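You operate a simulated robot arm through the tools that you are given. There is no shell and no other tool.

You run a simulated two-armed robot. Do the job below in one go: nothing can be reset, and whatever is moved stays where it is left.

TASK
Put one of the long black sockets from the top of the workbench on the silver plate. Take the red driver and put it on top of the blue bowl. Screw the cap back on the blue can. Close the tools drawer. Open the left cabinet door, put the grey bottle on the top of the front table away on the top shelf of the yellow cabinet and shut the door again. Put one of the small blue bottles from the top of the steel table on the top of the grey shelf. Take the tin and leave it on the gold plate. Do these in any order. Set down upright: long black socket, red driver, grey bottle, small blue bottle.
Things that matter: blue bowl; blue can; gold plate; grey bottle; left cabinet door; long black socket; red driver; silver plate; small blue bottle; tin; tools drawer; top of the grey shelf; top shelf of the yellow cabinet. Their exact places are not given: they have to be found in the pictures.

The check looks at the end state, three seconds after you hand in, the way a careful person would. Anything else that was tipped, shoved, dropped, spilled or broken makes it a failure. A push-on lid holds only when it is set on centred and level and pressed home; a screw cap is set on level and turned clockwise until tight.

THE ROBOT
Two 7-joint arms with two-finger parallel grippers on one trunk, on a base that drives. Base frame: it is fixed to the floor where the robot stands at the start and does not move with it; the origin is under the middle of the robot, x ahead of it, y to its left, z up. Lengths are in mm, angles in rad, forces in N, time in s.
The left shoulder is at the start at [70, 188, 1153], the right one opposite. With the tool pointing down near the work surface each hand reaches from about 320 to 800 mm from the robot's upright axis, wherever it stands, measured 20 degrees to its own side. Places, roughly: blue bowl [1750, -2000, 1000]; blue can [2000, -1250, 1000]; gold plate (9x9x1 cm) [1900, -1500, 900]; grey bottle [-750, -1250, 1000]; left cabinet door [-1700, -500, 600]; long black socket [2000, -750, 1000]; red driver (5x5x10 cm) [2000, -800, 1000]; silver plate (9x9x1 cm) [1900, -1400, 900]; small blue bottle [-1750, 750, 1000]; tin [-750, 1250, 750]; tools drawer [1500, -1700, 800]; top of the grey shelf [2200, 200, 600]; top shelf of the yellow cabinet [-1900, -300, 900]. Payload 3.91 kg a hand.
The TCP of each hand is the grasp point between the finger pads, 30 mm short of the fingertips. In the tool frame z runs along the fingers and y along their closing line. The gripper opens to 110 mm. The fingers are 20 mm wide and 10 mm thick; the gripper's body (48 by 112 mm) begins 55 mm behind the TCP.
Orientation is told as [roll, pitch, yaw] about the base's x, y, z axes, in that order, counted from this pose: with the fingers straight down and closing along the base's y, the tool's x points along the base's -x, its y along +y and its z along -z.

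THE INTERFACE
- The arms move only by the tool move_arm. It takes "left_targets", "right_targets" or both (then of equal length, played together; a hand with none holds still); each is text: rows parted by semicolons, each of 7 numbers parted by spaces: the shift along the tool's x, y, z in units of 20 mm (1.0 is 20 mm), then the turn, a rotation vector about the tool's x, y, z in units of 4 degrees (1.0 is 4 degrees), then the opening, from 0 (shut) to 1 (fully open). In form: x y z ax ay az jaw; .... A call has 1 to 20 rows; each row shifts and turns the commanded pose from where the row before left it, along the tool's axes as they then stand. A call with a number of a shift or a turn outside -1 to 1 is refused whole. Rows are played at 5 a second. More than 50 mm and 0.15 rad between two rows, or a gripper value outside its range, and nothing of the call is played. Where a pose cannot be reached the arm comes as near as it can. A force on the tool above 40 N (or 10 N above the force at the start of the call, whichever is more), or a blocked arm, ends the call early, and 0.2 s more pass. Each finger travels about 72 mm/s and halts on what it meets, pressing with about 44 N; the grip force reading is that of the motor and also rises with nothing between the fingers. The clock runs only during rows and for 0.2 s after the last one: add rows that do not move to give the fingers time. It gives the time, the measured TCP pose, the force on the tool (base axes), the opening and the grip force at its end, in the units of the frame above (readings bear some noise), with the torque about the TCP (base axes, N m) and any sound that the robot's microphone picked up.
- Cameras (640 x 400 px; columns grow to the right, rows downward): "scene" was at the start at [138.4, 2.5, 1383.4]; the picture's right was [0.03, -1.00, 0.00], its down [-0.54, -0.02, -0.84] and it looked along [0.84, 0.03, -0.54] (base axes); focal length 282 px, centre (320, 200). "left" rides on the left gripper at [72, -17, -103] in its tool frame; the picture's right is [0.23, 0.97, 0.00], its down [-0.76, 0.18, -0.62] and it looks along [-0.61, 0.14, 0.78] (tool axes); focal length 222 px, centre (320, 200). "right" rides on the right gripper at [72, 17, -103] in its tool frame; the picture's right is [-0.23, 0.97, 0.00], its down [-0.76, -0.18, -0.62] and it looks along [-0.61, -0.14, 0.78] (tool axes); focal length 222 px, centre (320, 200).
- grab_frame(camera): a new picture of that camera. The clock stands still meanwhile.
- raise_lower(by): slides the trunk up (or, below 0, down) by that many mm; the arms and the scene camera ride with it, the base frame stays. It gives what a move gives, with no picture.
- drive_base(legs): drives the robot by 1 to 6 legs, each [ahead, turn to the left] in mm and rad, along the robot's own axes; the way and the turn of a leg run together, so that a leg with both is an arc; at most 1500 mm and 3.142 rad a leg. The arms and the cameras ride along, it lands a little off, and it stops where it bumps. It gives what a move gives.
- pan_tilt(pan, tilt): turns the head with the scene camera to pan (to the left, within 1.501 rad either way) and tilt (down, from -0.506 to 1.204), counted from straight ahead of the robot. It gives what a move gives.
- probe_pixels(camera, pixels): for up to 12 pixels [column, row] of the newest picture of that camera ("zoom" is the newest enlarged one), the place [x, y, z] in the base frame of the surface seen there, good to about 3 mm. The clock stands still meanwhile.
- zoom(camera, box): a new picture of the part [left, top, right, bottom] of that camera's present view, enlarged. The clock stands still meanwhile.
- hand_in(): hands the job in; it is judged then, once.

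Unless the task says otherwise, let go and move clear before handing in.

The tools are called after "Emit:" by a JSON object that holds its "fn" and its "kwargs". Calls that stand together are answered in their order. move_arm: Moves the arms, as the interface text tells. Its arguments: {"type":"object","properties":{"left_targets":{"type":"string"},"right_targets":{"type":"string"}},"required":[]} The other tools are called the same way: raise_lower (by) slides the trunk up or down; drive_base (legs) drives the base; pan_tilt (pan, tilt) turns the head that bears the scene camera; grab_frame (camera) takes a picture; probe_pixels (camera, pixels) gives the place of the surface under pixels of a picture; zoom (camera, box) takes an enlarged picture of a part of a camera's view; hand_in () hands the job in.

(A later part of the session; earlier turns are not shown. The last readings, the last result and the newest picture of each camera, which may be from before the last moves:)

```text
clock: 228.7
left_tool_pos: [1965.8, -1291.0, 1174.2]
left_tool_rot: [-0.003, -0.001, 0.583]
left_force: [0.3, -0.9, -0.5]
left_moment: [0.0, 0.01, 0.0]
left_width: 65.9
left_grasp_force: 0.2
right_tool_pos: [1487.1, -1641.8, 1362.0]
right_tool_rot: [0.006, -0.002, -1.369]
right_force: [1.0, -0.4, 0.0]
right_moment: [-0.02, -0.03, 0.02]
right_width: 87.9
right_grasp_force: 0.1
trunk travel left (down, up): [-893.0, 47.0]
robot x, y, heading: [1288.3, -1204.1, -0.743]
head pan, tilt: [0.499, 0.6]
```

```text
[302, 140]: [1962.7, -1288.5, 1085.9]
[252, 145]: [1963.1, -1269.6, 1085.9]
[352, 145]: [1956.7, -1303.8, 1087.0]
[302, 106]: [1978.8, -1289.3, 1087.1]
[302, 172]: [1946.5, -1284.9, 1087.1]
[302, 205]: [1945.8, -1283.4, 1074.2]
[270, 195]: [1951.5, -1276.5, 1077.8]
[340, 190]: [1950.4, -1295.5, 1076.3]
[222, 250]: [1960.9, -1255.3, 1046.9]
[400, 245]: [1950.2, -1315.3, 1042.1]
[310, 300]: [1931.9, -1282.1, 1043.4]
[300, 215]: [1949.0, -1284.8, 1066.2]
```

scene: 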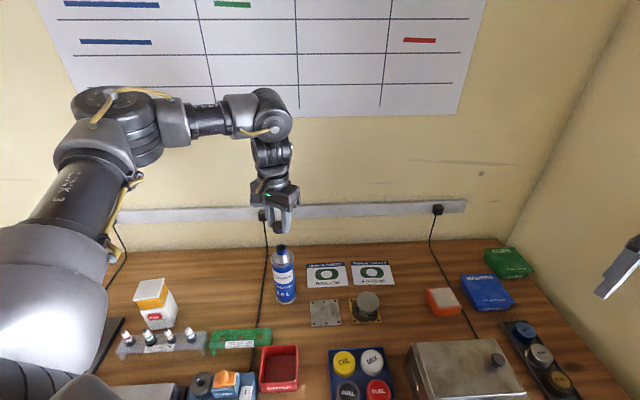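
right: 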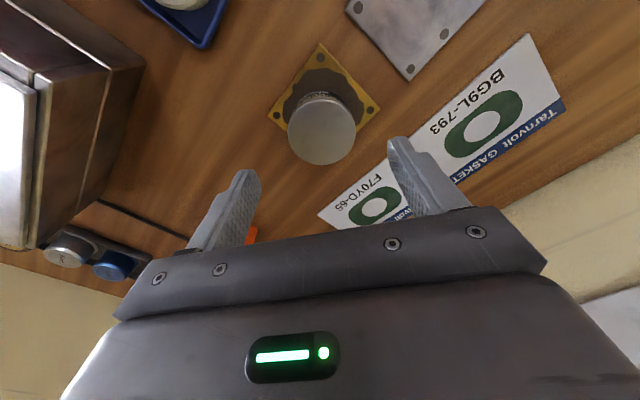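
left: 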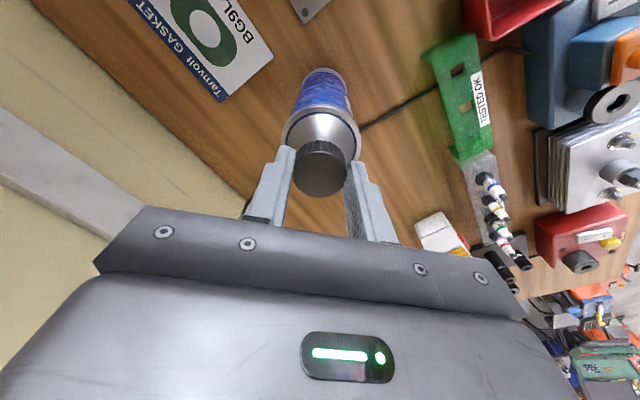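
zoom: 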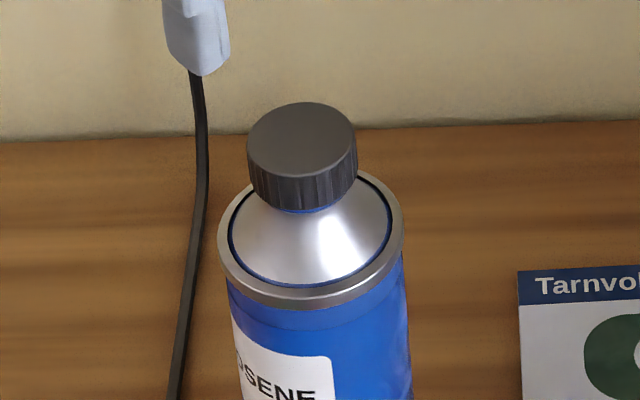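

The cap is seated (top z≈1086.5) and the can moved only ~5 mm. To be sure it is tight I'll unwind the wrist, regrip, press down harder so the can stays put, and turn again until torque builds up.

Emit:
{"fn": "move_arm", "kwargs": {"left_targets": "0 0 0 0 0 -1 0.6; 0 0 0 0 0 -1 0.6; 0 0 0 0 0 -1 0.6; 0 0 0 0 0 -1 0.6; 0 0 0 0 0 -1 0.6; 0 0 0 0 0 -1 0.6; 0 0 0 0 0 -1 0.6; 0 0 0 0 0 -1 0.6; 0 0 0 0 0 -1 0.6; 0 0 0 0 0 -1 0.6; 0 0 0 0 0 -1 0.6; 0 0 0 0 0 -1 0.6; 0 0 0 0 0 -1 0.6; 0 0 0 0 0 -1 0.6; 0 0 0 0 0 -1 0.6; 0 0 0 0 0 -1 0.6; 0 0 0 0 0 -1 0.6; 0 0 0 0 0 -1 0.6; 0 0 0 0 0 -1 0.6; 0 0 0 0 0 -1 0.6"}}

Emit:
{"fn": "move_arm", "kwargs": {"left_targets": "0 0 0 0 0 -1 0.6; 0 0 0 0 0 -1 0.6; 0 0 0 0 0 -1 0.6; 0 0 0 0 0 -1 0.6; 0 0 0 0 0 -1 0.6; 0 0 0 0 0 -1 0.6; 0 0 0 0 0 -1 0.6; 0 0 0 0 0 -1 0.6; 0 0 0 0 0 -1 0.6; 0 0 0 0 0 -1 0.6; 0 0 0 0 0 -1 0.6; 0 0 0 0 0 -1 0.6; 0 0 0 0 0 -1 0.6; 0 0 0 0 0 -1 0.6; 0 0 0 0 0 -1 0.6; 0 0 0 0 0 -1 0.6; 0 0 0 0 0 -1 0.6; 0 0 0 0 0 -1 0.6; 0 0 0 0 0 -1 0.6; 0 0 0 0 0 -1 0.6"}}

Emit:
{"fn": "move_arm", "kwargs": {"left_targets": "0 0 0 0 0 -1 0.6; 0 0 0 0 0 -1 0.6; 0 0 0 0 0 -1 0.6; 0 0 0 0 0 -1 0.6; 0 0 0 0 0 -1 0.6; 0 0 0 0 0 -1 0.6; 0 0 0 0 0 -1 0.6; 0 0 0 0 0 -1 0.6; 0 0 0 0 0 -1 0.6; 0 0 0 0 0 -1 0.6; 0 0 0 0 0 -1 0.6; 0 0 0 0 0 -1 0.6; 0 0 0 0 0 -1 0.6; 0 0 0 0 0 -1 0.6; 0 0 0 0 0 -1 0.6; 0 0 0 0 0 -1 0.6; 0 0 0 0 0 -1 0.6; 0 0 0 0 0 -1 0.6; 0 0 0 0 0 -1 0.6; 0 0 0 0 0 -1 0.6"}}

Emit:
{"fn": "zoom", "kwargs": {"camera": "left", "box": [240, 40, 400, 200]}}

```text
clock: 232.9
left_tool_pos: [1966.6, -1290.5, 1175.1]
left_tool_rot: [0.0, 0.004, 1.981]
left_force: [0.0, 0.0, 0.1]
left_moment: [0.01, 0.0, 0.0]
left_width: 66.0
left_grasp_force: 0.0
right_tool_pos: [1487.8, -1640.7, 1362.3]
right_tool_rot: [0.006, -0.002, -1.368]
right_force: [0.3, 0.3, -0.2]
right_moment: [-0.01, 0.01, 0.0]
right_width: 88.0
right_grasp_force: 0.0
trunk travel left (down, up): [-893.0, 47.0]
robot x, y, heading: [1283.3, -1201.7, -0.743]
head pan, tilt: [0.499, 0.6]
```

```text
clock: 237.1
left_tool_pos: [1967.5, -1290.9, 1173.8]
left_tool_rot: [0.004, 0.003, -2.91]
left_force: [0.6, -0.9, 0.0]
left_moment: [-0.01, 0.0, -0.01]
left_width: 66.1
left_grasp_force: 0.0
right_tool_pos: [1486.9, -1640.8, 1361.9]
right_tool_rot: [0.007, 0.0, -1.371]
right_force: [1.0, 0.4, 0.1]
right_moment: [-0.01, -0.01, -0.04]
right_width: 88.2
right_grasp_force: 0.1
trunk travel left (down, up): [-893.0, 47.0]
robot x, y, heading: [1285.2, -1203.1, -0.735]
head pan, tilt: [0.499, 0.6]
```

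```text
clock: 241.3
left_tool_pos: [1965.8, -1291.2, 1174.9]
left_tool_rot: [0.002, -0.004, -1.509]
left_force: [0.3, 0.8, 0.2]
left_moment: [0.03, -0.01, -0.01]
left_width: 66.1
left_grasp_force: 0.1
right_tool_pos: [1486.9, -1640.9, 1360.5]
right_tool_rot: [0.008, -0.001, -1.369]
right_force: [-0.3, 0.7, 0.1]
right_moment: [-0.01, -0.03, 0.01]
right_width: 88.1
right_grasp_force: 0.0
trunk travel left (down, up): [-893.0, 47.0]
robot x, y, heading: [1288.2, -1200.6, -0.745]
head pan, tilt: [0.499, 0.6]
```

```text
2.50 times, centred on (320, 120) of left
```

zoom: 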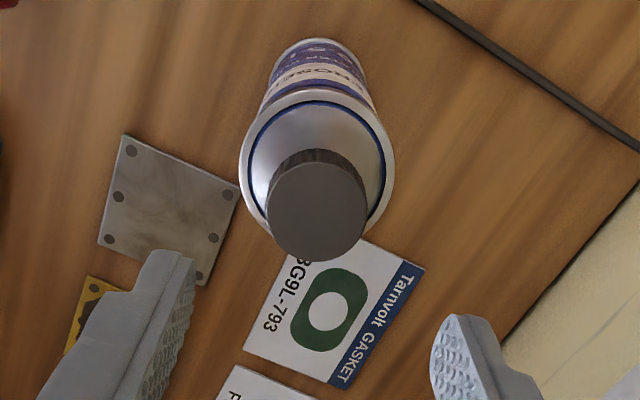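

I'll probe the cap's top edges from this view to re-centre the grip.

Emit:
{"fn": "probe_pixels", "kwargs": {"camera": "zoom", "pixels": [[272, 215], [363, 205], [318, 166], [315, 257], [317, 212], [285, 180], [352, 180], [285, 240], [350, 242]]}}

Emit:
{"fn": "move_arm", "kwargs": {"left_targets": "0 0 0 0 0 -1 0.6; 0 0 0 0 0 -1 0.6; 0 0 0 0 0 -1 0.6; 0 0 0 0 0 -1 0.6; 0 0 0 0 0 -1 0.6; 0 0 0 0 0 -1 0.6; 0 0 0 0 0 -1 0.6; 0 0 0 0 0 -1 0.6; 0 0 0 0 0 -1 0.6; 0 0 0 0 0 -1 0.6; 0 0 0 0 0 0 0.6"}}

Emit:
{"fn": "zoom", "kwargs": {"camera": "left", "box": [240, 40, 400, 200]}}

```text
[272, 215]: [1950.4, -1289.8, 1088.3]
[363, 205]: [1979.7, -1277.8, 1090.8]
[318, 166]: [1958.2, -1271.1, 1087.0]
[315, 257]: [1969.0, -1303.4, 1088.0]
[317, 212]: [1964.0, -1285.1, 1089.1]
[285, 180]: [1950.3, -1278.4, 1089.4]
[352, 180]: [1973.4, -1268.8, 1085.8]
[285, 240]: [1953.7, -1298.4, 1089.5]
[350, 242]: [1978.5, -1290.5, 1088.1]
```

```text
clock: 243.7
left_tool_pos: [1967.4, -1292.1, 1174.7]
left_tool_rot: [0.0, -0.003, -0.815]
left_force: [0.7, 0.5, 0.1]
left_moment: [-0.01, 0.01, 0.0]
left_width: 66.0
left_grasp_force: 0.0
right_tool_pos: [1487.0, -1639.7, 1361.6]
right_tool_rot: [0.007, -0.001, -1.368]
right_force: [-0.9, -0.7, 0.5]
right_moment: [-0.03, -0.02, -0.02]
right_width: 87.7
right_grasp_force: 0.0
trunk travel left (down, up): [-893.0, 47.0]
robot x, y, heading: [1287.7, -1207.0, -0.741]
head pan, tilt: [0.499, 0.6]
```

```text
2.50 times, centred on (320, 120) of left
```

zoom: 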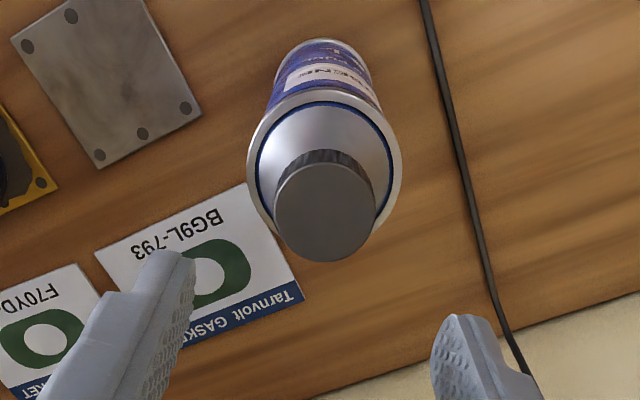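

Cap centre now ≈ (1963.5,-1286). I'll descend onto it again and grip.

Emit:
{"fn": "move_arm", "kwargs": {"left_targets": "0.36 0.07 0 0 0 0 0.6; 0 0 0.9 0 0 0 0.6; 0 0 0.9 0 0 0 0.6; 0 0 0.9 0 0 0 0.6; 0 0 0.8 0 0 0 0.6; 0 0 0 0 0 0 0.6; 0 0 0 0 0 0 0.4; 0 0 0 0 0 0 0.3; 0 0 0 0 0 0 0.2; 0 0 0 0 0 0 0.2; 0 0 0 0 0 0 0.2"}}

Emit:
{"fn": "zoom", "kwargs": {"camera": "scene", "box": [230, 215, 350, 315]}}

```text
clock: 246.1
left_tool_pos: [1963.1, -1284.7, 1104.7]
left_tool_rot: [0.001, -0.003, -0.813]
left_force: [-0.6, 0.3, -0.5]
left_moment: [-0.02, 0.06, -0.01]
left_width: 33.2
left_grasp_force: 43.8
right_tool_pos: [1487.2, -1641.2, 1362.1]
right_tool_rot: [0.007, -0.002, -1.369]
right_force: [0.1, -1.0, -0.6]
right_moment: [0.01, -0.02, 0.01]
right_width: 88.2
right_grasp_force: 0.1
trunk travel left (down, up): [-893.0, 47.0]
robot x, y, heading: [1288.1, -1208.2, -0.742]
head pan, tilt: [0.499, 0.6]
```

```text
4.00 times, centred on (290, 265) of scene
```

zoom: 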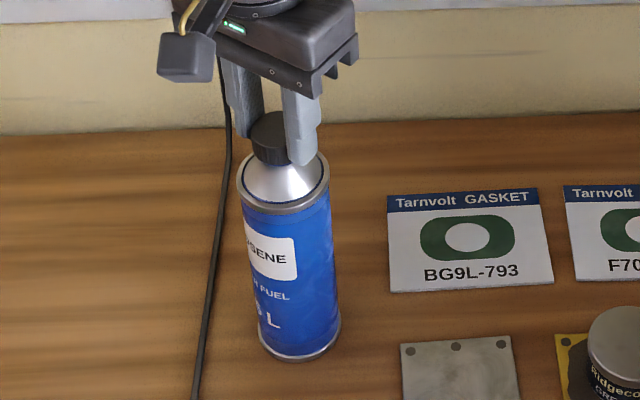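

Gripped again. I'll press down gently and read the force.

Emit:
{"fn": "move_arm", "kwargs": {"left_targets": "0 0 0.1 0 0 0 0.2; 0 0 0 0 0 0 0.2"}}

Emit:
{"fn": "move_arm", "kwargs": {"left_targets": "0 0 0.1 0 0 0 0.2; 0 0 0 0 0 0 0.2"}}

```text
clock: 246.7
left_tool_pos: [1963.5, -1285.3, 1103.4]
left_tool_rot: [0.0, -0.005, -0.814]
left_force: [-0.5, 0.5, 8.1]
left_moment: [0.01, 0.01, -0.02]
left_width: 33.1
left_grasp_force: 43.9
right_tool_pos: [1485.3, -1640.4, 1362.6]
right_tool_rot: [0.005, -0.001, -1.37]
right_force: [0.5, 0.0, 0.5]
right_moment: [0.0, -0.02, 0.0]
right_width: 88.3
right_grasp_force: 0.2
trunk travel left (down, up): [-893.0, 47.0]
robot x, y, heading: [1284.9, -1202.0, -0.741]
head pan, tilt: [0.499, 0.6]
```

```text
clock: 247.3
left_tool_pos: [1961.7, -1286.2, 1102.0]
left_tool_rot: [0.0, -0.009, -0.814]
left_force: [2.6, -1.1, 22.9]
left_moment: [0.01, -0.16, -0.01]
left_width: 33.4
left_grasp_force: 43.8
right_tool_pos: [1484.8, -1640.4, 1362.2]
right_tool_rot: [0.008, -0.003, -1.368]
right_force: [-0.2, 0.2, -0.9]
right_moment: [0.0, 0.04, -0.01]
right_width: 87.7
right_grasp_force: 0.1
trunk travel left (down, up): [-893.0, 47.0]
robot x, y, heading: [1288.7, -1201.9, -0.745]
head pan, tilt: [0.499, 0.6]
```

22.9 N downward now. I'll turn clockwise 20° and check torque and whether the label moves.

Emit:
{"fn": "move_arm", "kwargs": {"left_targets": "0 0 0 0 0 1 0.2; 0 0 0 0 0 1 0.2; 0 0 0 0 0 1 0.2; 0 0 0 0 0 1 0.2; 0 0 0 0 0 1 0.2"}}

Emit:
{"fn": "zoom", "kwargs": {"camera": "scene", "box": [230, 215, 350, 315]}}

```text
clock: 248.5
left_tool_pos: [1962.0, -1284.9, 1101.0]
left_tool_rot: [0.002, -0.005, -1.164]
left_force: [4.4, -1.9, 23.8]
left_moment: [-0.11, -0.26, -0.03]
left_width: 32.9
left_grasp_force: 44.4
right_tool_pos: [1483.7, -1641.1, 1361.8]
right_tool_rot: [0.01, -0.002, -1.368]
right_force: [-0.2, -0.2, -0.8]
right_moment: [0.0, 0.03, -0.03]
right_width: 87.9
right_grasp_force: 0.0
trunk travel left (down, up): [-893.0, 47.0]
robot x, y, heading: [1288.7, -1205.3, -0.741]
head pan, tilt: [0.499, 0.6]
```

```text
4.00 times, centred on (290, 265) of scene
```

zoom: 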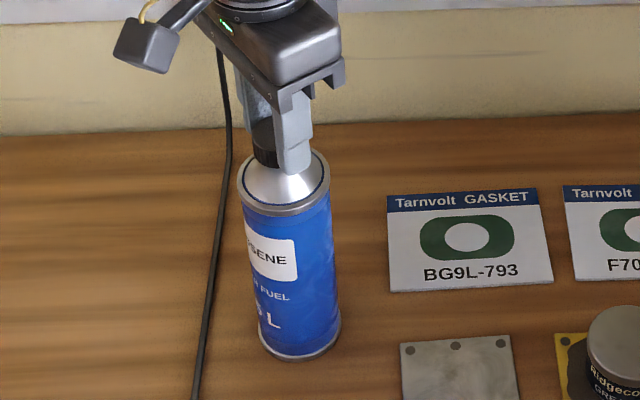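

The can's label stayed put this time, so the cap turned on the thread with little torque. I'll continue clockwise under this pressure.

Emit:
{"fn": "move_arm", "kwargs": {"left_targets": "0 0 0.003 0 0 1 0.2; 0 0 0.003 0 0 1 0.2; 0 0 0.003 0 0 1 0.2; 0 0 0.003 0 0 1 0.2; 0 0 0.003 0 0 1 0.2; 0 0 0.003 0 0 1 0.2; 0 0 0.003 0 0 1 0.2; 0 0 0.003 0 0 1 0.2; 0 0 0.003 0 0 1 0.2; 0 0 0.003 0 0 1 0.2; 0 0 0.003 0 0 1 0.2; 0 0 0.003 0 0 1 0.2"}}

Emit:
{"fn": "zoom", "kwargs": {"camera": "scene", "box": [230, 215, 350, 315]}}

```text
clock: 251.1
left_tool_pos: [1961.9, -1285.3, 1100.9]
left_tool_rot: [0.005, -0.001, -2.002]
left_force: [3.3, 0.5, 24.7]
left_moment: [-0.03, -0.15, 0.01]
left_width: 33.0
left_grasp_force: 43.6
right_tool_pos: [1484.3, -1640.5, 1363.7]
right_tool_rot: [0.006, -0.004, -1.367]
right_force: [0.3, -0.2, 0.2]
right_moment: [0.02, 0.01, 0.0]
right_width: 87.9
right_grasp_force: 0.1
trunk travel left (down, up): [-893.0, 47.0]
robot x, y, heading: [1294.1, -1199.9, -0.739]
head pan, tilt: [0.499, 0.6]
```

```text
4.00 times, centred on (290, 265) of scene
```

zoom: 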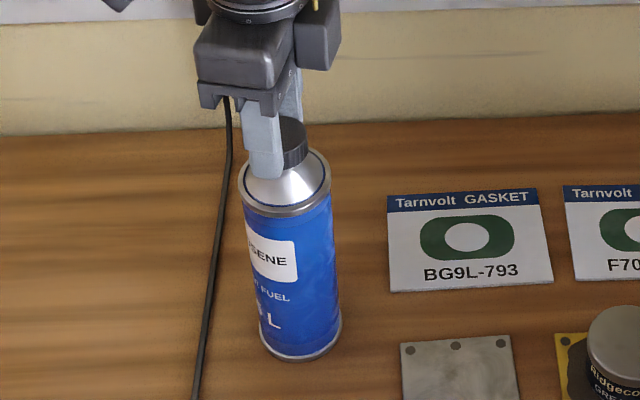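

Still little torque; TCP crept down to 1100.9. I'll continue clockwise another 80° and watch.

Emit:
{"fn": "move_arm", "kwargs": {"left_targets": "0 0 0.003 0 0 1 0.2; 0 0 0.003 0 0 1 0.2; 0 0 0.003 0 0 1 0.2; 0 0 0.003 0 0 1 0.2; 0 0 0.003 0 0 1 0.2; 0 0 0.003 0 0 1 0.2; 0 0 0.003 0 0 1 0.2; 0 0 0.003 0 0 1 0.2; 0 0 0.003 0 0 1 0.2; 0 0 0.003 0 0 1 0.2; 0 0 0.003 0 0 1 0.2; 0 0 0.003 0 0 1 0.2; 0 0 0.003 0 0 1 0.2; 0 0 0.003 0 0 1 0.2; 0 0 0.003 0 0 1 0.2; 0 0 0.003 0 0 1 0.2; 0 0 0.003 0 0 1 0.2; 0 0 0.003 0 0 1 0.2; 0 0 0.003 0 0 1 0.2; 0 0 0.003 0 0 1 0.2"}}

Emit:
{"fn": "zoom", "kwargs": {"camera": "scene", "box": [230, 215, 350, 315]}}

```text
clock: 255.3
left_tool_pos: [1960.7, -1284.8, 1100.0]
left_tool_rot: [0.003, 0.004, 2.885]
left_force: [1.5, -1.4, 27.6]
left_moment: [-0.1, -0.1, -0.01]
left_width: 33.1
left_grasp_force: 43.7
right_tool_pos: [1482.9, -1640.7, 1363.2]
right_tool_rot: [0.008, -0.003, -1.368]
right_force: [-0.2, -0.2, 0.1]
right_moment: [-0.01, 0.01, -0.03]
right_width: 88.3
right_grasp_force: 0.0
trunk travel left (down, up): [-893.0, 47.0]
robot x, y, heading: [1287.1, -1204.5, -0.743]
head pan, tilt: [0.499, 0.6]
```

```text
4.00 times, centred on (290, 265) of scene
```

zoom: 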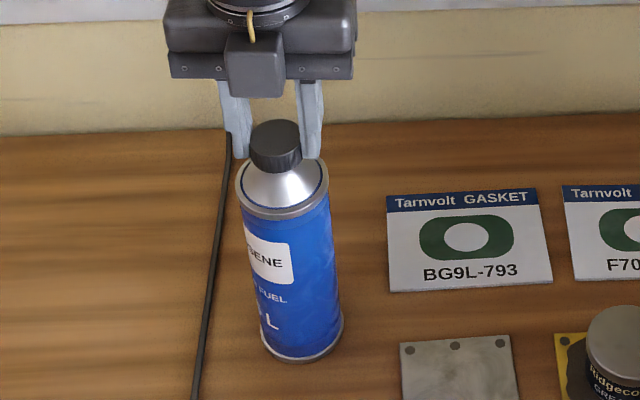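

The TCP keeps creeping down as it turns, which suggests the thread is drawing the cap down. I'll probe the cap's top height now.

Emit:
{"fn": "zoom", "kwargs": {"camera": "scene", "box": [250, 230, 314, 280]}}

Emit:
{"fn": "probe_pixels", "kwargs": {"camera": "zoom", "pixels": [[290, 140], [290, 125], [280, 145], [300, 145], [300, 155], [285, 160], [290, 190], [275, 185], [290, 200], [300, 215], [230, 230], [390, 240]]}}

```text
8.00 times, centred on (282, 255) of scene
```

zoom: 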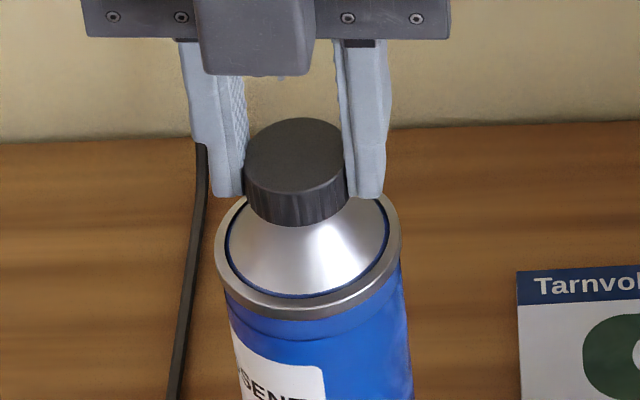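

```text
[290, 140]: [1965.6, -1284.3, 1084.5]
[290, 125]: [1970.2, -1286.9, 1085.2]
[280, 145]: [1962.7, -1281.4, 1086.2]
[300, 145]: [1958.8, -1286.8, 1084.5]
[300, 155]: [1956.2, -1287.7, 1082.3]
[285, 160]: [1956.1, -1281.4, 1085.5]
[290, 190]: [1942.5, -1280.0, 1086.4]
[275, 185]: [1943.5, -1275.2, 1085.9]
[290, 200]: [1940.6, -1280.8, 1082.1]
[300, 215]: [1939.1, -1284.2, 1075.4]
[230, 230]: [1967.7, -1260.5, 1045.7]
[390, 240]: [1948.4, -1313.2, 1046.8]
```

The cap top dropped to ≈1085 and the blue ring under it has vanished: the thread is drawing it down. I'll keep turning.

Emit:
{"fn": "move_arm", "kwargs": {"left_targets": "0 0 0.002 0 0 1 0.2; 0 0 0.002 0 0 1 0.2; 0 0 0.002 0 0 1 0.2; 0 0 0.002 0 0 1 0.2; 0 0 0.002 0 0 1 0.2; 0 0 0.002 0 0 1 0.2; 0 0 0.002 0 0 1 0.2; 0 0 0.002 0 0 1 0.2; 0 0 0.002 0 0 1 0.2; 0 0 0.002 0 0 1 0.2; 0 0 0.002 0 0 1 0.2; 0 0 0.002 0 0 1 0.2; 0 0 0.002 0 0 1 0.2; 0 0 0.002 0 0 1 0.2; 0 0 0.002 0 0 1 0.2; 0 0 0.002 0 0 1 0.2; 0 0 0.002 0 0 1 0.2; 0 0 0.002 0 0 1 0.2; 0 0 0.002 0 0 1 0.2; 0 0 0.002 0 0 1 0.2"}}

Emit:
{"fn": "zoom", "kwargs": {"camera": "scene", "box": [230, 215, 350, 315]}}

```text
clock: 259.5
left_tool_pos: [1963.0, -1284.2, 1098.8]
left_tool_rot: [-0.004, 0.004, 1.49]
left_force: [2.1, 1.8, 12.1]
left_moment: [0.29, -0.5, 0.06]
left_width: 32.9
left_grasp_force: 43.8
right_tool_pos: [1486.0, -1640.1, 1362.9]
right_tool_rot: [0.006, -0.004, -1.368]
right_force: [0.2, 0.3, -0.5]
right_moment: [0.03, 0.02, 0.01]
right_width: 88.0
right_grasp_force: 0.0
trunk travel left (down, up): [-893.0, 47.0]
robot x, y, heading: [1287.2, -1204.5, -0.741]
head pan, tilt: [0.499, 0.6]
```

```text
4.00 times, centred on (290, 265) of scene
```

zoom: 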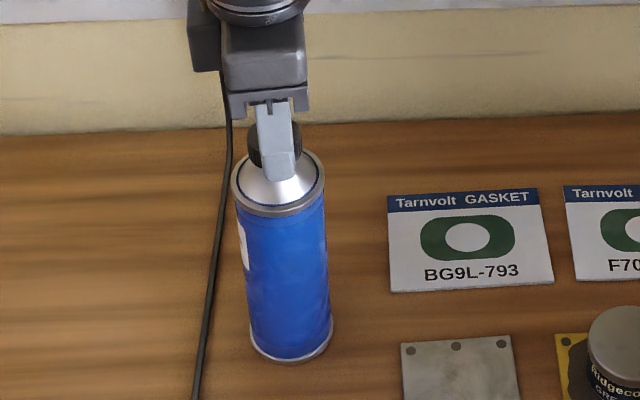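

Now the can turned nearly fully with the cap and the force dropped, so it seems to be at its end. I'll press to ~25 N and turn a little to read the torque.

Emit:
{"fn": "move_arm", "kwargs": {"left_targets": "0 0 0.08 0 0 0 0.2; 0 0 0 0 0 0 0.2"}}

Emit:
{"fn": "move_arm", "kwargs": {"left_targets": "0 0 0 0 0 0.5 0.2; 0 0 0 0 0 0.5 0.2"}}

Emit:
{"fn": "zoom", "kwargs": {"camera": "scene", "box": [230, 215, 350, 315]}}

```text
clock: 260.1
left_tool_pos: [1961.5, -1285.3, 1097.8]
left_tool_rot: [-0.004, 0.007, 1.492]
left_force: [2.5, 2.9, 23.3]
left_moment: [0.05, -0.28, 0.03]
left_width: 33.0
left_grasp_force: 44.1
right_tool_pos: [1484.3, -1639.1, 1363.1]
right_tool_rot: [0.009, -0.003, -1.37]
right_force: [0.5, 0.6, -0.7]
right_moment: [-0.02, -0.02, 0.03]
right_width: 88.0
right_grasp_force: 0.1
trunk travel left (down, up): [-893.0, 47.0]
robot x, y, heading: [1286.7, -1202.4, -0.744]
head pan, tilt: [0.499, 0.6]
```

```text
clock: 260.7
left_tool_pos: [1960.7, -1286.2, 1097.8]
left_tool_rot: [-0.006, 0.003, 1.418]
left_force: [3.5, 0.2, 24.3]
left_moment: [-0.42, -0.23, 0.12]
left_width: 33.0
left_grasp_force: 43.7
right_tool_pos: [1483.9, -1640.1, 1361.5]
right_tool_rot: [0.008, -0.003, -1.367]
right_force: [-0.2, -0.6, 0.0]
right_moment: [-0.03, -0.02, -0.01]
right_width: 87.9
right_grasp_force: 0.1
trunk travel left (down, up): [-893.0, 47.0]
robot x, y, heading: [1289.5, -1204.0, -0.741]
head pan, tilt: [0.499, 0.6]
```

```text
4.00 times, centred on (290, 265) of scene
```

zoom: 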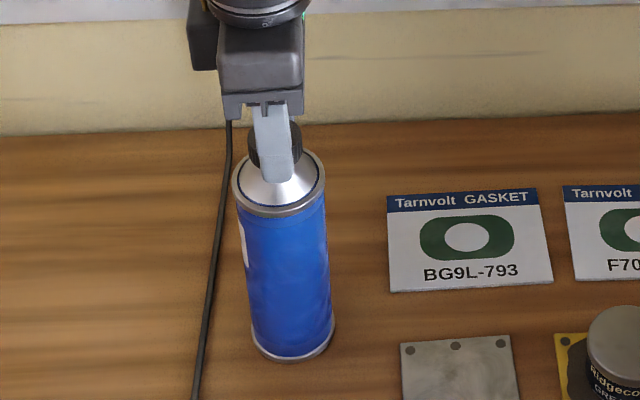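

Torque about z is now +0.12 N m, i.e. resisting. I'll turn another 12° to see it rise.

Emit:
{"fn": "move_arm", "kwargs": {"left_targets": "0 0 0.002 0 0 0.75 0.2; 0 0 0.002 0 0 0.75 0.2; 0 0 0.002 0 0 0.75 0.2; 0 0 0.002 0 0 0.75 0.2"}}

Emit:
{"fn": "zoom", "kwargs": {"camera": "scene", "box": [230, 215, 350, 315]}}

```text
clock: 261.7
left_tool_pos: [1959.5, -1288.7, 1096.8]
left_tool_rot: [-0.006, 0.003, 1.207]
left_force: [2.1, -6.2, 23.3]
left_moment: [-1.01, 0.19, 0.22]
left_width: 33.1
left_grasp_force: 44.4
right_tool_pos: [1483.4, -1641.4, 1361.6]
right_tool_rot: [0.009, -0.002, -1.368]
right_force: [0.9, -0.4, 0.1]
right_moment: [-0.01, 0.03, -0.02]
right_width: 88.1
right_grasp_force: 0.1
trunk travel left (down, up): [-893.0, 47.0]
robot x, y, heading: [1286.2, -1205.3, -0.743]
head pan, tilt: [0.499, 0.6]
```

```text
4.00 times, centred on (290, 265) of scene
```

zoom: 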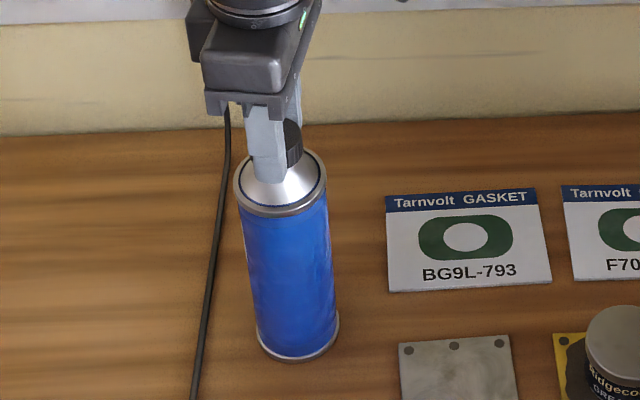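

Torque has risen to 0.22 N m and the can turns rigidly with the cap, so it is tight. I'll relieve the downward force gradually and then release.

Emit:
{"fn": "move_arm", "kwargs": {"left_targets": "0 0 -0.06 0 0 0 0.2; 0 0 -0.06 0 0 0 0.2; 0 0 0 0 0 0 0.2"}}

Emit:
{"fn": "move_arm", "kwargs": {"left_targets": "0 0 -0.03 0 0 0 0.2; 0 0 0 0 0 0 0.2"}}

Emit:
{"fn": "zoom", "kwargs": {"camera": "scene", "box": [230, 215, 350, 315]}}

```text
clock: 262.5
left_tool_pos: [1961.7, -1284.1, 1098.0]
left_tool_rot: [0.0, 0.0, 1.21]
left_force: [-1.0, -2.7, 8.3]
left_moment: [-0.34, 0.24, 0.06]
left_width: 32.9
left_grasp_force: 43.7
right_tool_pos: [1485.6, -1641.0, 1362.0]
right_tool_rot: [0.006, -0.002, -1.367]
right_force: [0.0, -0.7, 0.3]
right_moment: [-0.01, 0.0, 0.01]
right_width: 88.1
right_grasp_force: 0.1
trunk travel left (down, up): [-893.0, 47.0]
robot x, y, heading: [1286.7, -1207.8, -0.742]
head pan, tilt: [0.499, 0.6]
```

```text
clock: 263.1
left_tool_pos: [1963.1, -1283.3, 1097.8]
left_tool_rot: [-0.002, 0.001, 1.212]
left_force: [-0.3, -0.1, -0.1]
left_moment: [0.03, 0.19, 0.06]
left_width: 32.8
left_grasp_force: 44.1
right_tool_pos: [1487.3, -1640.2, 1362.3]
right_tool_rot: [0.007, -0.003, -1.366]
right_force: [0.7, -0.3, 0.6]
right_moment: [-0.02, 0.0, 0.01]
right_width: 87.7
right_grasp_force: 0.0
trunk travel left (down, up): [-893.0, 47.0]
robot x, y, heading: [1289.0, -1207.9, -0.745]
head pan, tilt: [0.499, 0.6]
```

```text
4.00 times, centred on (290, 265) of scene
```

zoom: 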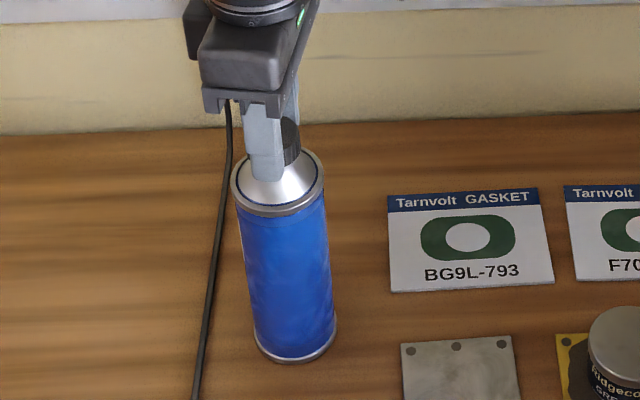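

Force is zero. I'll release and lift off to inspect the cap height.

Emit:
{"fn": "move_arm", "kwargs": {"left_targets": "0 0 0 0 0 0 0.35; 0 0 0 0 0 0 0.5; 0 0 0 0 0 0 0.6; 0 0 -0.5 0 0 0 0.6; 0 0 -1 0 0 0 0.6; 0 0 -1 0 0 0 0.6; 0 0 -1 0 0 0 0.6"}}

Emit:
{"fn": "zoom", "kwargs": {"camera": "scene", "box": [250, 230, 314, 280]}}

Emit:
{"fn": "probe_pixels", "kwargs": {"camera": "zoom", "pixels": [[290, 140], [240, 150], [340, 155], [290, 115], [290, 175], [270, 150], [310, 150], [290, 205], [290, 225], [220, 240], [390, 245], [300, 305]]}}

```text
clock: 264.7
left_tool_pos: [1962.9, -1284.8, 1169.5]
left_tool_rot: [-0.004, 0.001, 1.211]
left_force: [-1.2, -0.2, -0.7]
left_moment: [0.02, 0.0, -0.02]
left_width: 65.8
left_grasp_force: 0.1
right_tool_pos: [1485.6, -1640.6, 1361.9]
right_tool_rot: [0.008, -0.003, -1.371]
right_force: [1.3, 0.2, 0.3]
right_moment: [0.02, 0.01, 0.02]
right_width: 88.0
right_grasp_force: 0.0
trunk travel left (down, up): [-893.0, 47.0]
robot x, y, heading: [1285.7, -1202.2, -0.745]
head pan, tilt: [0.499, 0.6]
```

```text
8.00 times, centred on (282, 255) of scene
```

zoom: 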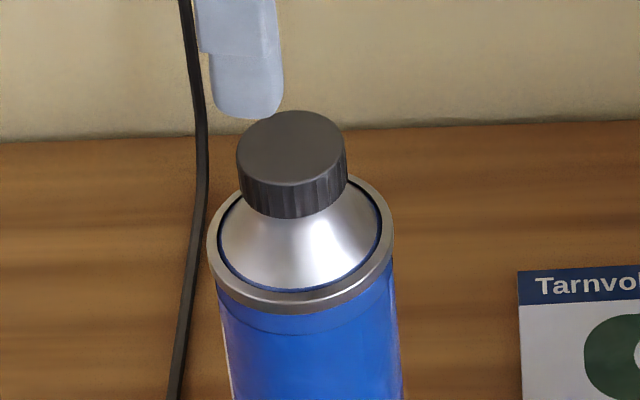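

```text
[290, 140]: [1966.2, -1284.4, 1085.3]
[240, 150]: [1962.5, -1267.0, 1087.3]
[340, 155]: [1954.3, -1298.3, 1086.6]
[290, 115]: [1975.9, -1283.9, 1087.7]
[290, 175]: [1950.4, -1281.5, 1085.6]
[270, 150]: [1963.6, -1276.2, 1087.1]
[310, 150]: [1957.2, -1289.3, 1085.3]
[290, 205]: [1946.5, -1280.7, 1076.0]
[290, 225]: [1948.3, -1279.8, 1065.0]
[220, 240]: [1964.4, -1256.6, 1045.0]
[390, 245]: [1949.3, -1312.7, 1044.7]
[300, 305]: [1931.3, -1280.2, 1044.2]
```

The cap sits lower with no blue showing and it resists turning, so I regard it as tight. I'll retract and unwind the left wrist, and look toward the drawer.

Emit:
{"fn": "move_arm", "kwargs": {"left_targets": "0 0 -0.5 0 0 -1 0.6; 0 0 -0.5 0 0 -1 0.6; 0 0 0 0 0 -1 0.6; 0 0 0 0 0 -1 0.6; 0 0 0 0 0 -1 0.6; 0 0 0 0 0 -1 0.6; 0 0 0 0 0 -1 0.6; 0 0 0 0 0 -1 0.6; 0 0 0 0 0 -1 0.6; 0 0 0 0 0 -1 0.6; 0 0 0 0 0 -1 0.6; 0 0 0 0 0 -1 0.6; 0 0 0 0 0 -1 0.6; 0 0 0 0 0 -1 0.6; 0 0 0 0 0 -1 0.6; 0 0 0 0 0 -1 0.6; 0 0 0 0 0 -1 0.6; 0 0 0 0 0 -1 0.6; 0 0 0 0 0 -1 0.6; 0 0 0 0 0 -1 0.6"}}

Emit:
{"fn": "move_arm", "kwargs": {"left_targets": "0 0 0 0 0 -1 0.6; 0 0 0 0 0 -1 0.6; 0 0 0 0 0 -1 0.6; 0 0 0 0 0 -1 0.6; 0 0 0 0 0 -1 0.6; 0 0 0 0 0 -1 0.6; 0 0 0 0 0 -1 0.6; 0 0 0 0 0 -1 0.6; 0 0 0 0 0 -1 0.6; 0 0 0 0 0 -1 0.6; 0 0 0 0 0 -1 0.6; 0 0 0 0 0 -1 0.6; 0 0 0 0 0 -1 0.6; 0 0 0 0 0 -1 0.6; 0 0 0 0 0 -1 0.6; 0 0 0 0 0 -1 0.6; 0 0 0 0 0 -1 0.6; 0 0 0 0 0 -1 0.6; 0 0 0 0 0 -1 0.6; 0 0 0 0 0 -1 0.6"}}

Emit:
{"fn": "move_arm", "kwargs": {"left_targets": "0 0 0 0 0 -1 0.6; 0 0 0 0 0 -1 0.6; 0 0 0 0 0 -1 0.6; 0 0 0 0 0 -1 0.6; 0 0 0 0 0 -1 0.6; 0 0 0 0 0 -1 0.6; 0 0 0 0 0 -1 0.6; 0 0 0 0 0 -1 0.6; 0 0 0 0 0 -1 0.6; 0 0 0 0 0 -1 0.6; 0 0 0 0 0 -1 0.6; 0 0 0 0 0 -1 0.6; 0 0 0 0 0 -1 0.6; 0 0 0 0 0 -1 0.6; 0 0 0 0 0 -1 0.6; 0 0 0 0 0 -1 0.6; 0 0 0 0 0 -1 0.6; 0.5 0 0 0 0 -0.5 0.6; 1 0 0 0 0 0 0.6; 1 0 0 0 0 0 0.6"}}

Emit:
{"fn": "pan_tilt", "kwargs": {"pan": -0.4, "tilt": 0.8}}

Emit:
{"fn": "grab_frame", "kwargs": {"camera": "scene"}}

```text
clock: 268.9
left_tool_pos: [1963.6, -1285.7, 1188.8]
left_tool_rot: [0.001, 0.003, 2.605]
left_force: [0.7, -0.3, 0.4]
left_moment: [0.01, 0.02, -0.03]
left_width: 66.3
left_grasp_force: 0.0
right_tool_pos: [1486.1, -1641.2, 1362.6]
right_tool_rot: [0.007, -0.002, -1.368]
right_force: [1.0, -0.8, 0.1]
right_moment: [-0.01, 0.01, 0.02]
right_width: 88.0
right_grasp_force: 0.0
trunk travel left (down, up): [-893.0, 47.0]
robot x, y, heading: [1288.3, -1203.9, -0.747]
head pan, tilt: [0.499, 0.6]
```

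```text
clock: 273.1
left_tool_pos: [1962.9, -1283.2, 1188.3]
left_tool_rot: [0.004, -0.002, -2.278]
left_force: [0.0, 1.3, -0.1]
left_moment: [-0.01, -0.03, -0.01]
left_width: 66.0
left_grasp_force: 0.0
right_tool_pos: [1486.8, -1641.9, 1362.2]
right_tool_rot: [0.008, -0.001, -1.368]
right_force: [0.3, 0.1, -0.1]
right_moment: [0.01, 0.0, 0.03]
right_width: 88.1
right_grasp_force: 0.1
trunk travel left (down, up): [-893.0, 47.0]
robot x, y, heading: [1289.0, -1206.2, -0.74]
head pan, tilt: [0.499, 0.6]
```

```text
clock: 277.3
left_tool_pos: [1939.4, -1239.0, 1188.8]
left_tool_rot: [0.0, -0.004, -1.057]
left_force: [0.6, -0.3, -1.0]
left_moment: [0.01, -0.01, 0.03]
left_width: 65.9
left_grasp_force: 0.0
right_tool_pos: [1486.3, -1639.1, 1362.4]
right_tool_rot: [0.007, -0.002, -1.369]
right_force: [0.1, 0.2, -0.7]
right_moment: [-0.01, 0.01, -0.01]
right_width: 87.9
right_grasp_force: 0.1
trunk travel left (down, up): [-893.0, 47.0]
robot x, y, heading: [1287.1, -1206.0, -0.736]
head pan, tilt: [0.499, 0.6]
```

```text
clock: 278.5
left_tool_pos: [1938.6, -1240.4, 1187.8]
left_tool_rot: [0.0, -0.004, -1.057]
left_force: [0.3, -0.2, 0.6]
left_moment: [0.01, -0.03, 0.03]
left_width: 66.0
left_grasp_force: 0.0
right_tool_pos: [1485.6, -1640.3, 1362.4]
right_tool_rot: [0.007, -0.002, -1.368]
right_force: [0.4, -0.4, -0.1]
right_moment: [0.0, 0.01, -0.02]
right_width: 87.8
right_grasp_force: 0.0
trunk travel left (down, up): [-893.0, 47.0]
robot x, y, heading: [1287.1, -1205.4, -0.744]
head pan, tilt: [-0.4, 0.799]
```

```text
taken
```

scene: 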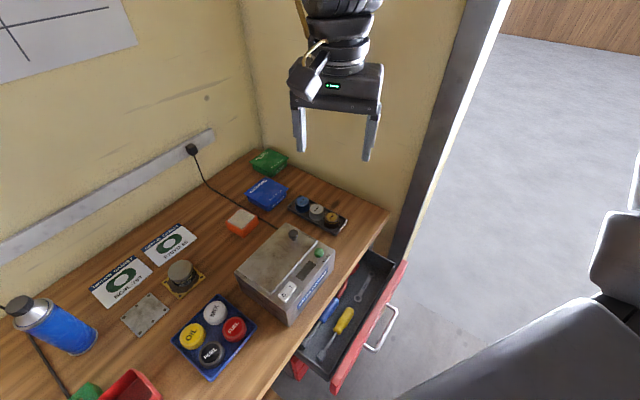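

The open drawer is visible with its red front from (403,265) to (335,388) and handle at (385,330). I'll probe its geometry and the bowls.

Emit:
{"fn": "probe_pixels", "kwargs": {"camera": "scene", "pixels": [[402, 268], [372, 325], [338, 385], [393, 312], [368, 347], [388, 212], [330, 290], [375, 265], [305, 355], [340, 330], [303, 205], [425, 240]]}}

Emit:
{"fn": "zoom", "kwargs": {"camera": "scene", "box": [270, 170, 450, 400]}}

```text
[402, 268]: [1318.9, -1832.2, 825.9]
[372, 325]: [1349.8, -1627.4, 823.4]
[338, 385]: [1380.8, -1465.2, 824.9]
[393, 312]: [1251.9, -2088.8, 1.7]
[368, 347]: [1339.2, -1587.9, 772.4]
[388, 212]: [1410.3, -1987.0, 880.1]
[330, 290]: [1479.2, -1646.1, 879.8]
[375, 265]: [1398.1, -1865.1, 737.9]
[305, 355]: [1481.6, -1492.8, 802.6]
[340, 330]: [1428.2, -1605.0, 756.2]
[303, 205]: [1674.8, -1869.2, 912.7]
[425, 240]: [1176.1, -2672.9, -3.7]
```

```text
1.74 times, centred on (360, 285) of scene
```

zoom: 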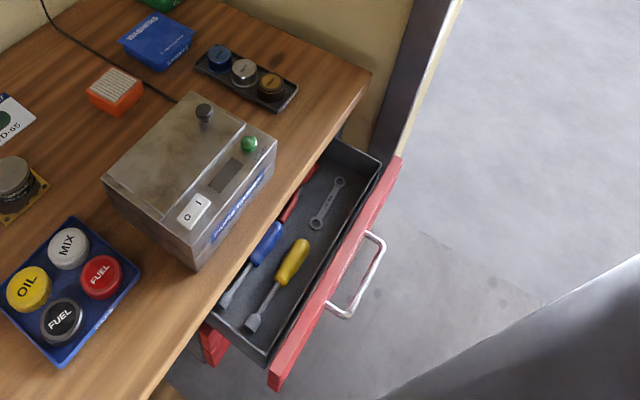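

I'll probe the lower drawer's front (scene ≈298,366) to learn where the closed front plane lies, and the handle.

Emit:
{"fn": "probe_pixels", "kwargs": {"camera": "zoom", "pixels": [[213, 345], [207, 335], [218, 355], [378, 240], [350, 310], [335, 305], [370, 235], [345, 190], [320, 290], [275, 375], [290, 370], [365, 80]]}}

```text
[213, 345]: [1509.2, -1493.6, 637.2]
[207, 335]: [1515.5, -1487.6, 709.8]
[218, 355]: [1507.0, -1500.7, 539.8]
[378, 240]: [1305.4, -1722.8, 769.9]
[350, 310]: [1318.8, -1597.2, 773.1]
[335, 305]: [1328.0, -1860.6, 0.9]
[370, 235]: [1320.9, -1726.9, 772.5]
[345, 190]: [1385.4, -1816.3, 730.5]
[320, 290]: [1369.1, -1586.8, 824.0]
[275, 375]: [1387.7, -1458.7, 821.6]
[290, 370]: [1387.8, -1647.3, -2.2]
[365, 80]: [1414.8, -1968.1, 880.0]
```

The closed drawer plane lies ~10 mm behind the bench edge; the open front's centre is about (1350,-1648), z≤825. I'll push it with the right hand tilted forward. First I'll tuck the left hand back and up.

Emit:
{"fn": "move_arm", "kwargs": {"left_targets": "0.06 -0.96 -0.83 0 0 0 0.6; 0.06 -0.96 -0.83 0 0 0 0.6; 0.06 -0.96 -0.83 0 0 0 0.6; 0.06 -0.96 -0.83 0 0 0 0.6; 0.06 -0.96 -0.83 0 0 0 0.6; 0.06 -0.96 -0.83 0 0 0 0.6; 0.06 -0.96 -0.83 0 0 0 0.6; 0.06 -0.96 -0.83 0 0 0 0.6; 0.06 -0.96 -0.83 0 0 0 0.6; 0.06 -0.96 -0.83 0 0 0 0.6; 0.06 -0.96 -0.83 0 0 0 0.6; 0.06 -0.96 -0.83 0 0 0 0.6", "right_targets": "0 0 0 0 0 0 0.5; 0 0 0 0 0 0 0.2; 0 0 0 0 0 0 0; 0 0 0 0 0 0 0; 0 0 0 0 0 0 0; 0 0 0 0 0 0 0; 0 0 0 0 0 0 0; 0 0 0 0 0 0 0; 0 0 0 0 0 0 0; 0 0 0 0 0 0 0; 0 0 0 0 0 0 0; 0 0 0 0 0 0 0"}}

Emit:
{"fn": "drive_base", "kwargs": {"legs": [[0, -0.456]]}}

Emit:
{"fn": "grab_frame", "kwargs": {"camera": "scene"}}

```text
clock: 281.1
left_tool_pos: [1727.7, -1340.2, 1388.4]
left_tool_rot: [0.003, -0.005, -1.057]
left_force: [0.5, 0.4, 0.3]
left_moment: [-0.02, -0.01, 0.01]
left_width: 65.8
left_grasp_force: 0.0
right_tool_pos: [1485.0, -1642.3, 1361.6]
right_tool_rot: [0.008, -0.001, -1.369]
right_force: [-0.4, -0.6, -0.5]
right_moment: [0.04, 0.02, -0.01]
right_width: 0.0
right_grasp_force: 37.9
trunk travel left (down, up): [-893.0, 47.0]
robot x, y, heading: [1289.9, -1204.1, -0.74]
head pan, tilt: [-0.4, 0.799]
```

```text
clock: 282.8
left_tool_pos: [1627.8, -1520.1, 1387.8]
left_tool_rot: [-0.001, -0.003, -1.514]
left_force: [-0.2, -0.1, -0.1]
left_moment: [-0.02, 0.0, 0.0]
left_width: 66.0
left_grasp_force: 0.0
right_tool_pos: [1277.3, -1684.4, 1362.3]
right_tool_rot: [0.004, -0.004, -1.823]
right_force: [-0.5, 0.0, 0.9]
right_moment: [0.0, 0.02, 0.01]
right_width: 0.0
right_grasp_force: 37.6
trunk travel left (down, up): [-893.0, 47.0]
robot x, y, heading: [1285.5, -1206.8, -1.196]
head pan, tilt: [-0.4, 0.799]
```

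```text
taken
```

scene: 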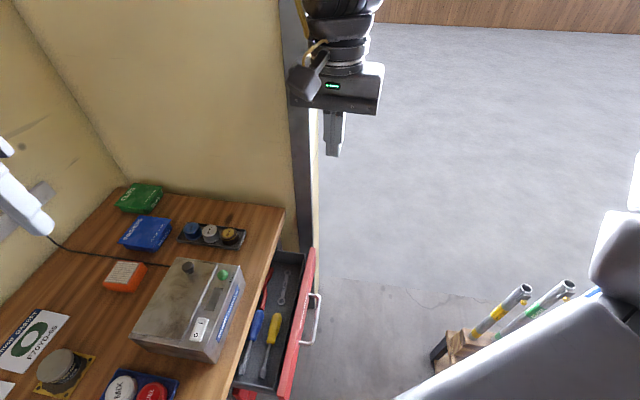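

The right hand hangs over the drawer with its closing line nearly along the push direction. I'll lower the trunk 250 mm and then tilt the right hand forward by 48°.

Emit:
{"fn": "raise_lower", "kwargs": {"by": -250}}

Emit:
{"fn": "move_arm", "kwargs": {"right_targets": "0 0 0 -1 0 0 0; 0 0 0 -1 0 0 0; 0 0 0 -1 0 0 0; 0 0 0 -1 0 0 0; 0 0 0 -1 0 0 0; 0 0 0 -1 0 0 0; 0 0 0 -1 0 0 0; 0 0 0 -1 0 0 0; 0 0 0 -1 0 0 0; 0 0 0 -1 0 0 0; 0 0 0 -1 0 0 0; 0 0 0 -1 0 0 0; 0 0 0 0 0 0 0"}}

Emit:
{"fn": "grab_frame", "kwargs": {"camera": "scene"}}

```text
clock: 285.4
left_tool_pos: [1624.6, -1520.4, 1138.5]
left_tool_rot: [-0.001, -0.004, -1.514]
left_force: [-0.6, 0.4, -0.5]
left_moment: [0.02, 0.08, 0.0]
left_width: 66.2
left_grasp_force: 0.0
right_tool_pos: [1277.1, -1683.5, 1112.7]
right_tool_rot: [0.005, -0.001, -1.824]
right_force: [-0.1, 0.0, -0.2]
right_moment: [0.01, 0.01, 0.01]
right_width: 0.0
right_grasp_force: 37.5
trunk travel left (down, up): [-643.0, 297.0]
robot x, y, heading: [1286.7, -1205.1, -1.198]
head pan, tilt: [-0.4, 0.799]
```

```text
clock: 288.2
left_tool_pos: [1626.7, -1520.6, 1138.7]
left_tool_rot: [-0.001, -0.003, -1.513]
left_force: [0.2, -0.5, -0.8]
left_moment: [0.0, 0.02, -0.01]
left_width: 65.9
left_grasp_force: 0.0
right_tool_pos: [1275.9, -1684.1, 1112.4]
right_tool_rot: [0.845, -0.002, -1.822]
right_force: [0.0, 0.3, -0.5]
right_moment: [-0.02, 0.01, 0.03]
right_width: 0.0
right_grasp_force: 37.9
trunk travel left (down, up): [-643.0, 297.0]
robot x, y, heading: [1286.4, -1202.0, -1.194]
head pan, tilt: [-0.4, 0.799]
```

```text
taken
```

scene: 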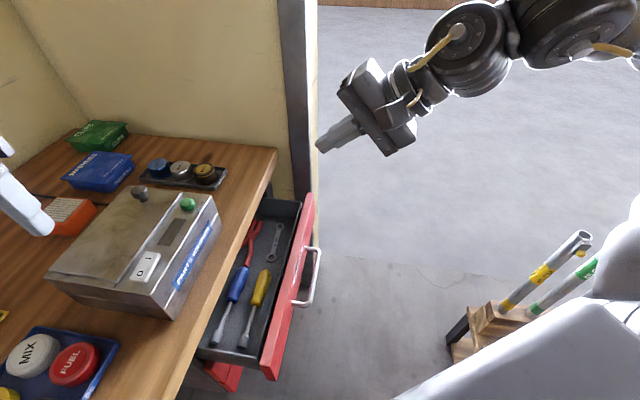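

The tilt worked, fingers pointing toward the bench. I'll bring the hand down in front of the drawer's face at about (1290,-1642,814).

Emit:
{"fn": "move_arm", "kwargs": {"right_targets": "0.183 -0.917 0.8375 0 0 0 0; 0.183 -0.917 0.8375 0 0 0 0; 0.183 -0.917 0.8375 0 0 0 0; 0.183 -0.917 0.8375 0 0 0 0; 0.183 -0.917 0.8375 0 0 0 0; 0.183 -0.917 0.8375 0 0 0 0; 0.183 -0.917 0.8375 0 0 0 0; 0.183 -0.917 0.8375 0 0 0 0; 0.183 -0.917 0.8375 0 0 0 0; 0.183 -0.917 0.8375 0 0 0 0; 0 0 0 0 0 0 0"}}

Emit:
{"fn": "grab_frame", "kwargs": {"camera": "scene"}}

Emit:
{"fn": "grab_frame", "kwargs": {"camera": "right"}}

```text
clock: 290.6
left_tool_pos: [1623.0, -1519.6, 1138.5]
left_tool_rot: [0.003, -0.005, -1.512]
left_force: [-0.7, 1.0, -0.1]
left_moment: [-0.03, -0.02, -0.01]
left_width: 66.1
left_grasp_force: 0.0
right_tool_pos: [1290.6, -1652.1, 868.3]
right_tool_rot: [0.844, -0.007, -1.81]
right_force: [0.7, -0.7, -0.5]
right_moment: [0.07, 0.0, 0.02]
right_width: 0.0
right_grasp_force: 37.5
right hand out of reach, approached as far as the arm can: row 5, 10
trunk travel left (down, up): [-643.0, 297.0]
robot x, y, heading: [1288.9, -1206.7, -1.199]
head pan, tilt: [-0.4, 0.799]
```

```text
taken
```

scene: 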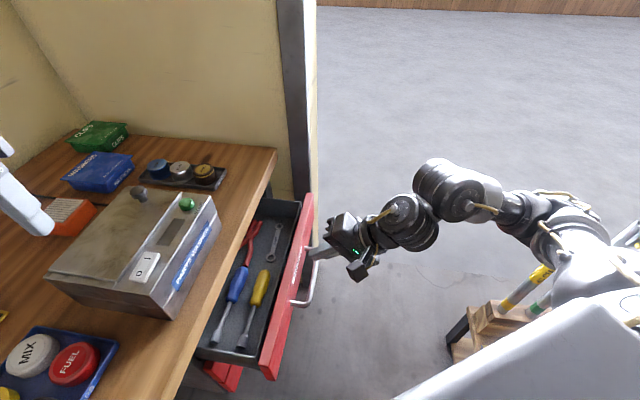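

```text
taken
```

right: 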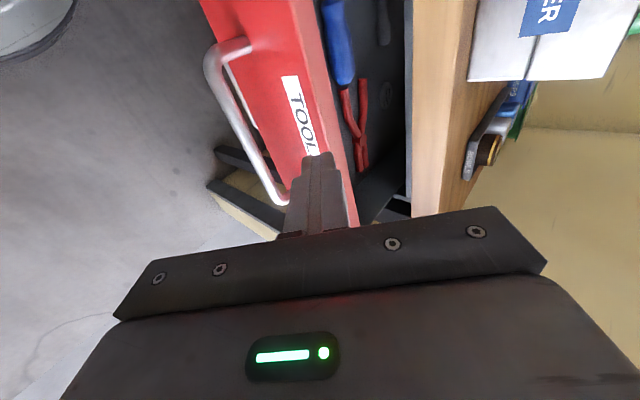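

The hand is at z 868 in front of the drawer. Before lowering the trunk I'll check how near the poles (545,270) are to the right arm.

Emit:
{"fn": "probe_pixels", "kwargs": {"camera": "scene", "pixels": [[547, 268], [585, 265], [535, 285], [510, 310], [560, 215], [520, 205], [480, 190], [600, 260], [455, 340], [620, 235], [310, 250], [316, 200]]}}

```text
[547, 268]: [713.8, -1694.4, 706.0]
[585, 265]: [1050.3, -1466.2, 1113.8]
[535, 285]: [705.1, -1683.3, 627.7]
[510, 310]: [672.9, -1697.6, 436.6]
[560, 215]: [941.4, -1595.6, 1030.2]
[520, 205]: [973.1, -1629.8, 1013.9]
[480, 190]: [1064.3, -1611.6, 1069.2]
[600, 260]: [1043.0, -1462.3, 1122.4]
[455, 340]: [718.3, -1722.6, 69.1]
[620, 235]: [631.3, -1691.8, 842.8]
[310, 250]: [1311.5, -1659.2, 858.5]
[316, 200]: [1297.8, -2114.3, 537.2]
```

The poles are at (710,-1690), over 200 mm from the elbow. I'll lower the trunk 55 mm to bring the fingertips to the drawer face's upper part.

Emit:
{"fn": "raise_lower", "kwargs": {"by": -55}}

Emit:
{"fn": "grab_frame", "kwargs": {"camera": "right"}}

Emit:
{"fn": "zoom", "kwargs": {"camera": "scene", "box": [230, 180, 400, 390]}}

```text
clock: 291.5
left_tool_pos: [1626.4, -1520.6, 1083.9]
left_tool_rot: [0.0, -0.005, -1.514]
left_force: [0.6, -0.1, -0.4]
left_moment: [0.01, -0.01, 0.0]
left_width: 65.9
left_grasp_force: 0.0
right_tool_pos: [1292.3, -1650.8, 814.0]
right_tool_rot: [0.847, -0.008, -1.812]
right_force: [-0.5, 0.5, 0.0]
right_moment: [-0.03, 0.02, -0.03]
right_width: 0.0
right_grasp_force: 37.7
trunk travel left (down, up): [-588.0, 352.0]
robot x, y, heading: [1287.6, -1204.4, -1.199]
head pan, tilt: [-0.4, 0.799]
```

```text
taken
```

right: 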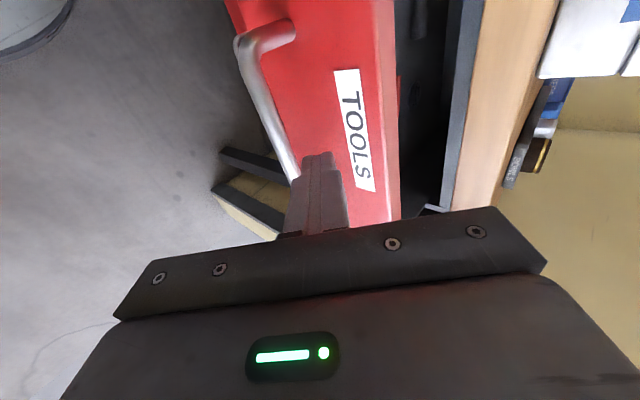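

```text
1.90 times, centred on (315, 285) of scene
```

zoom: 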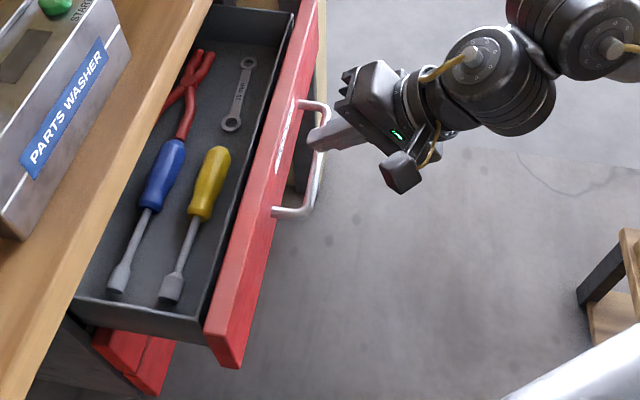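

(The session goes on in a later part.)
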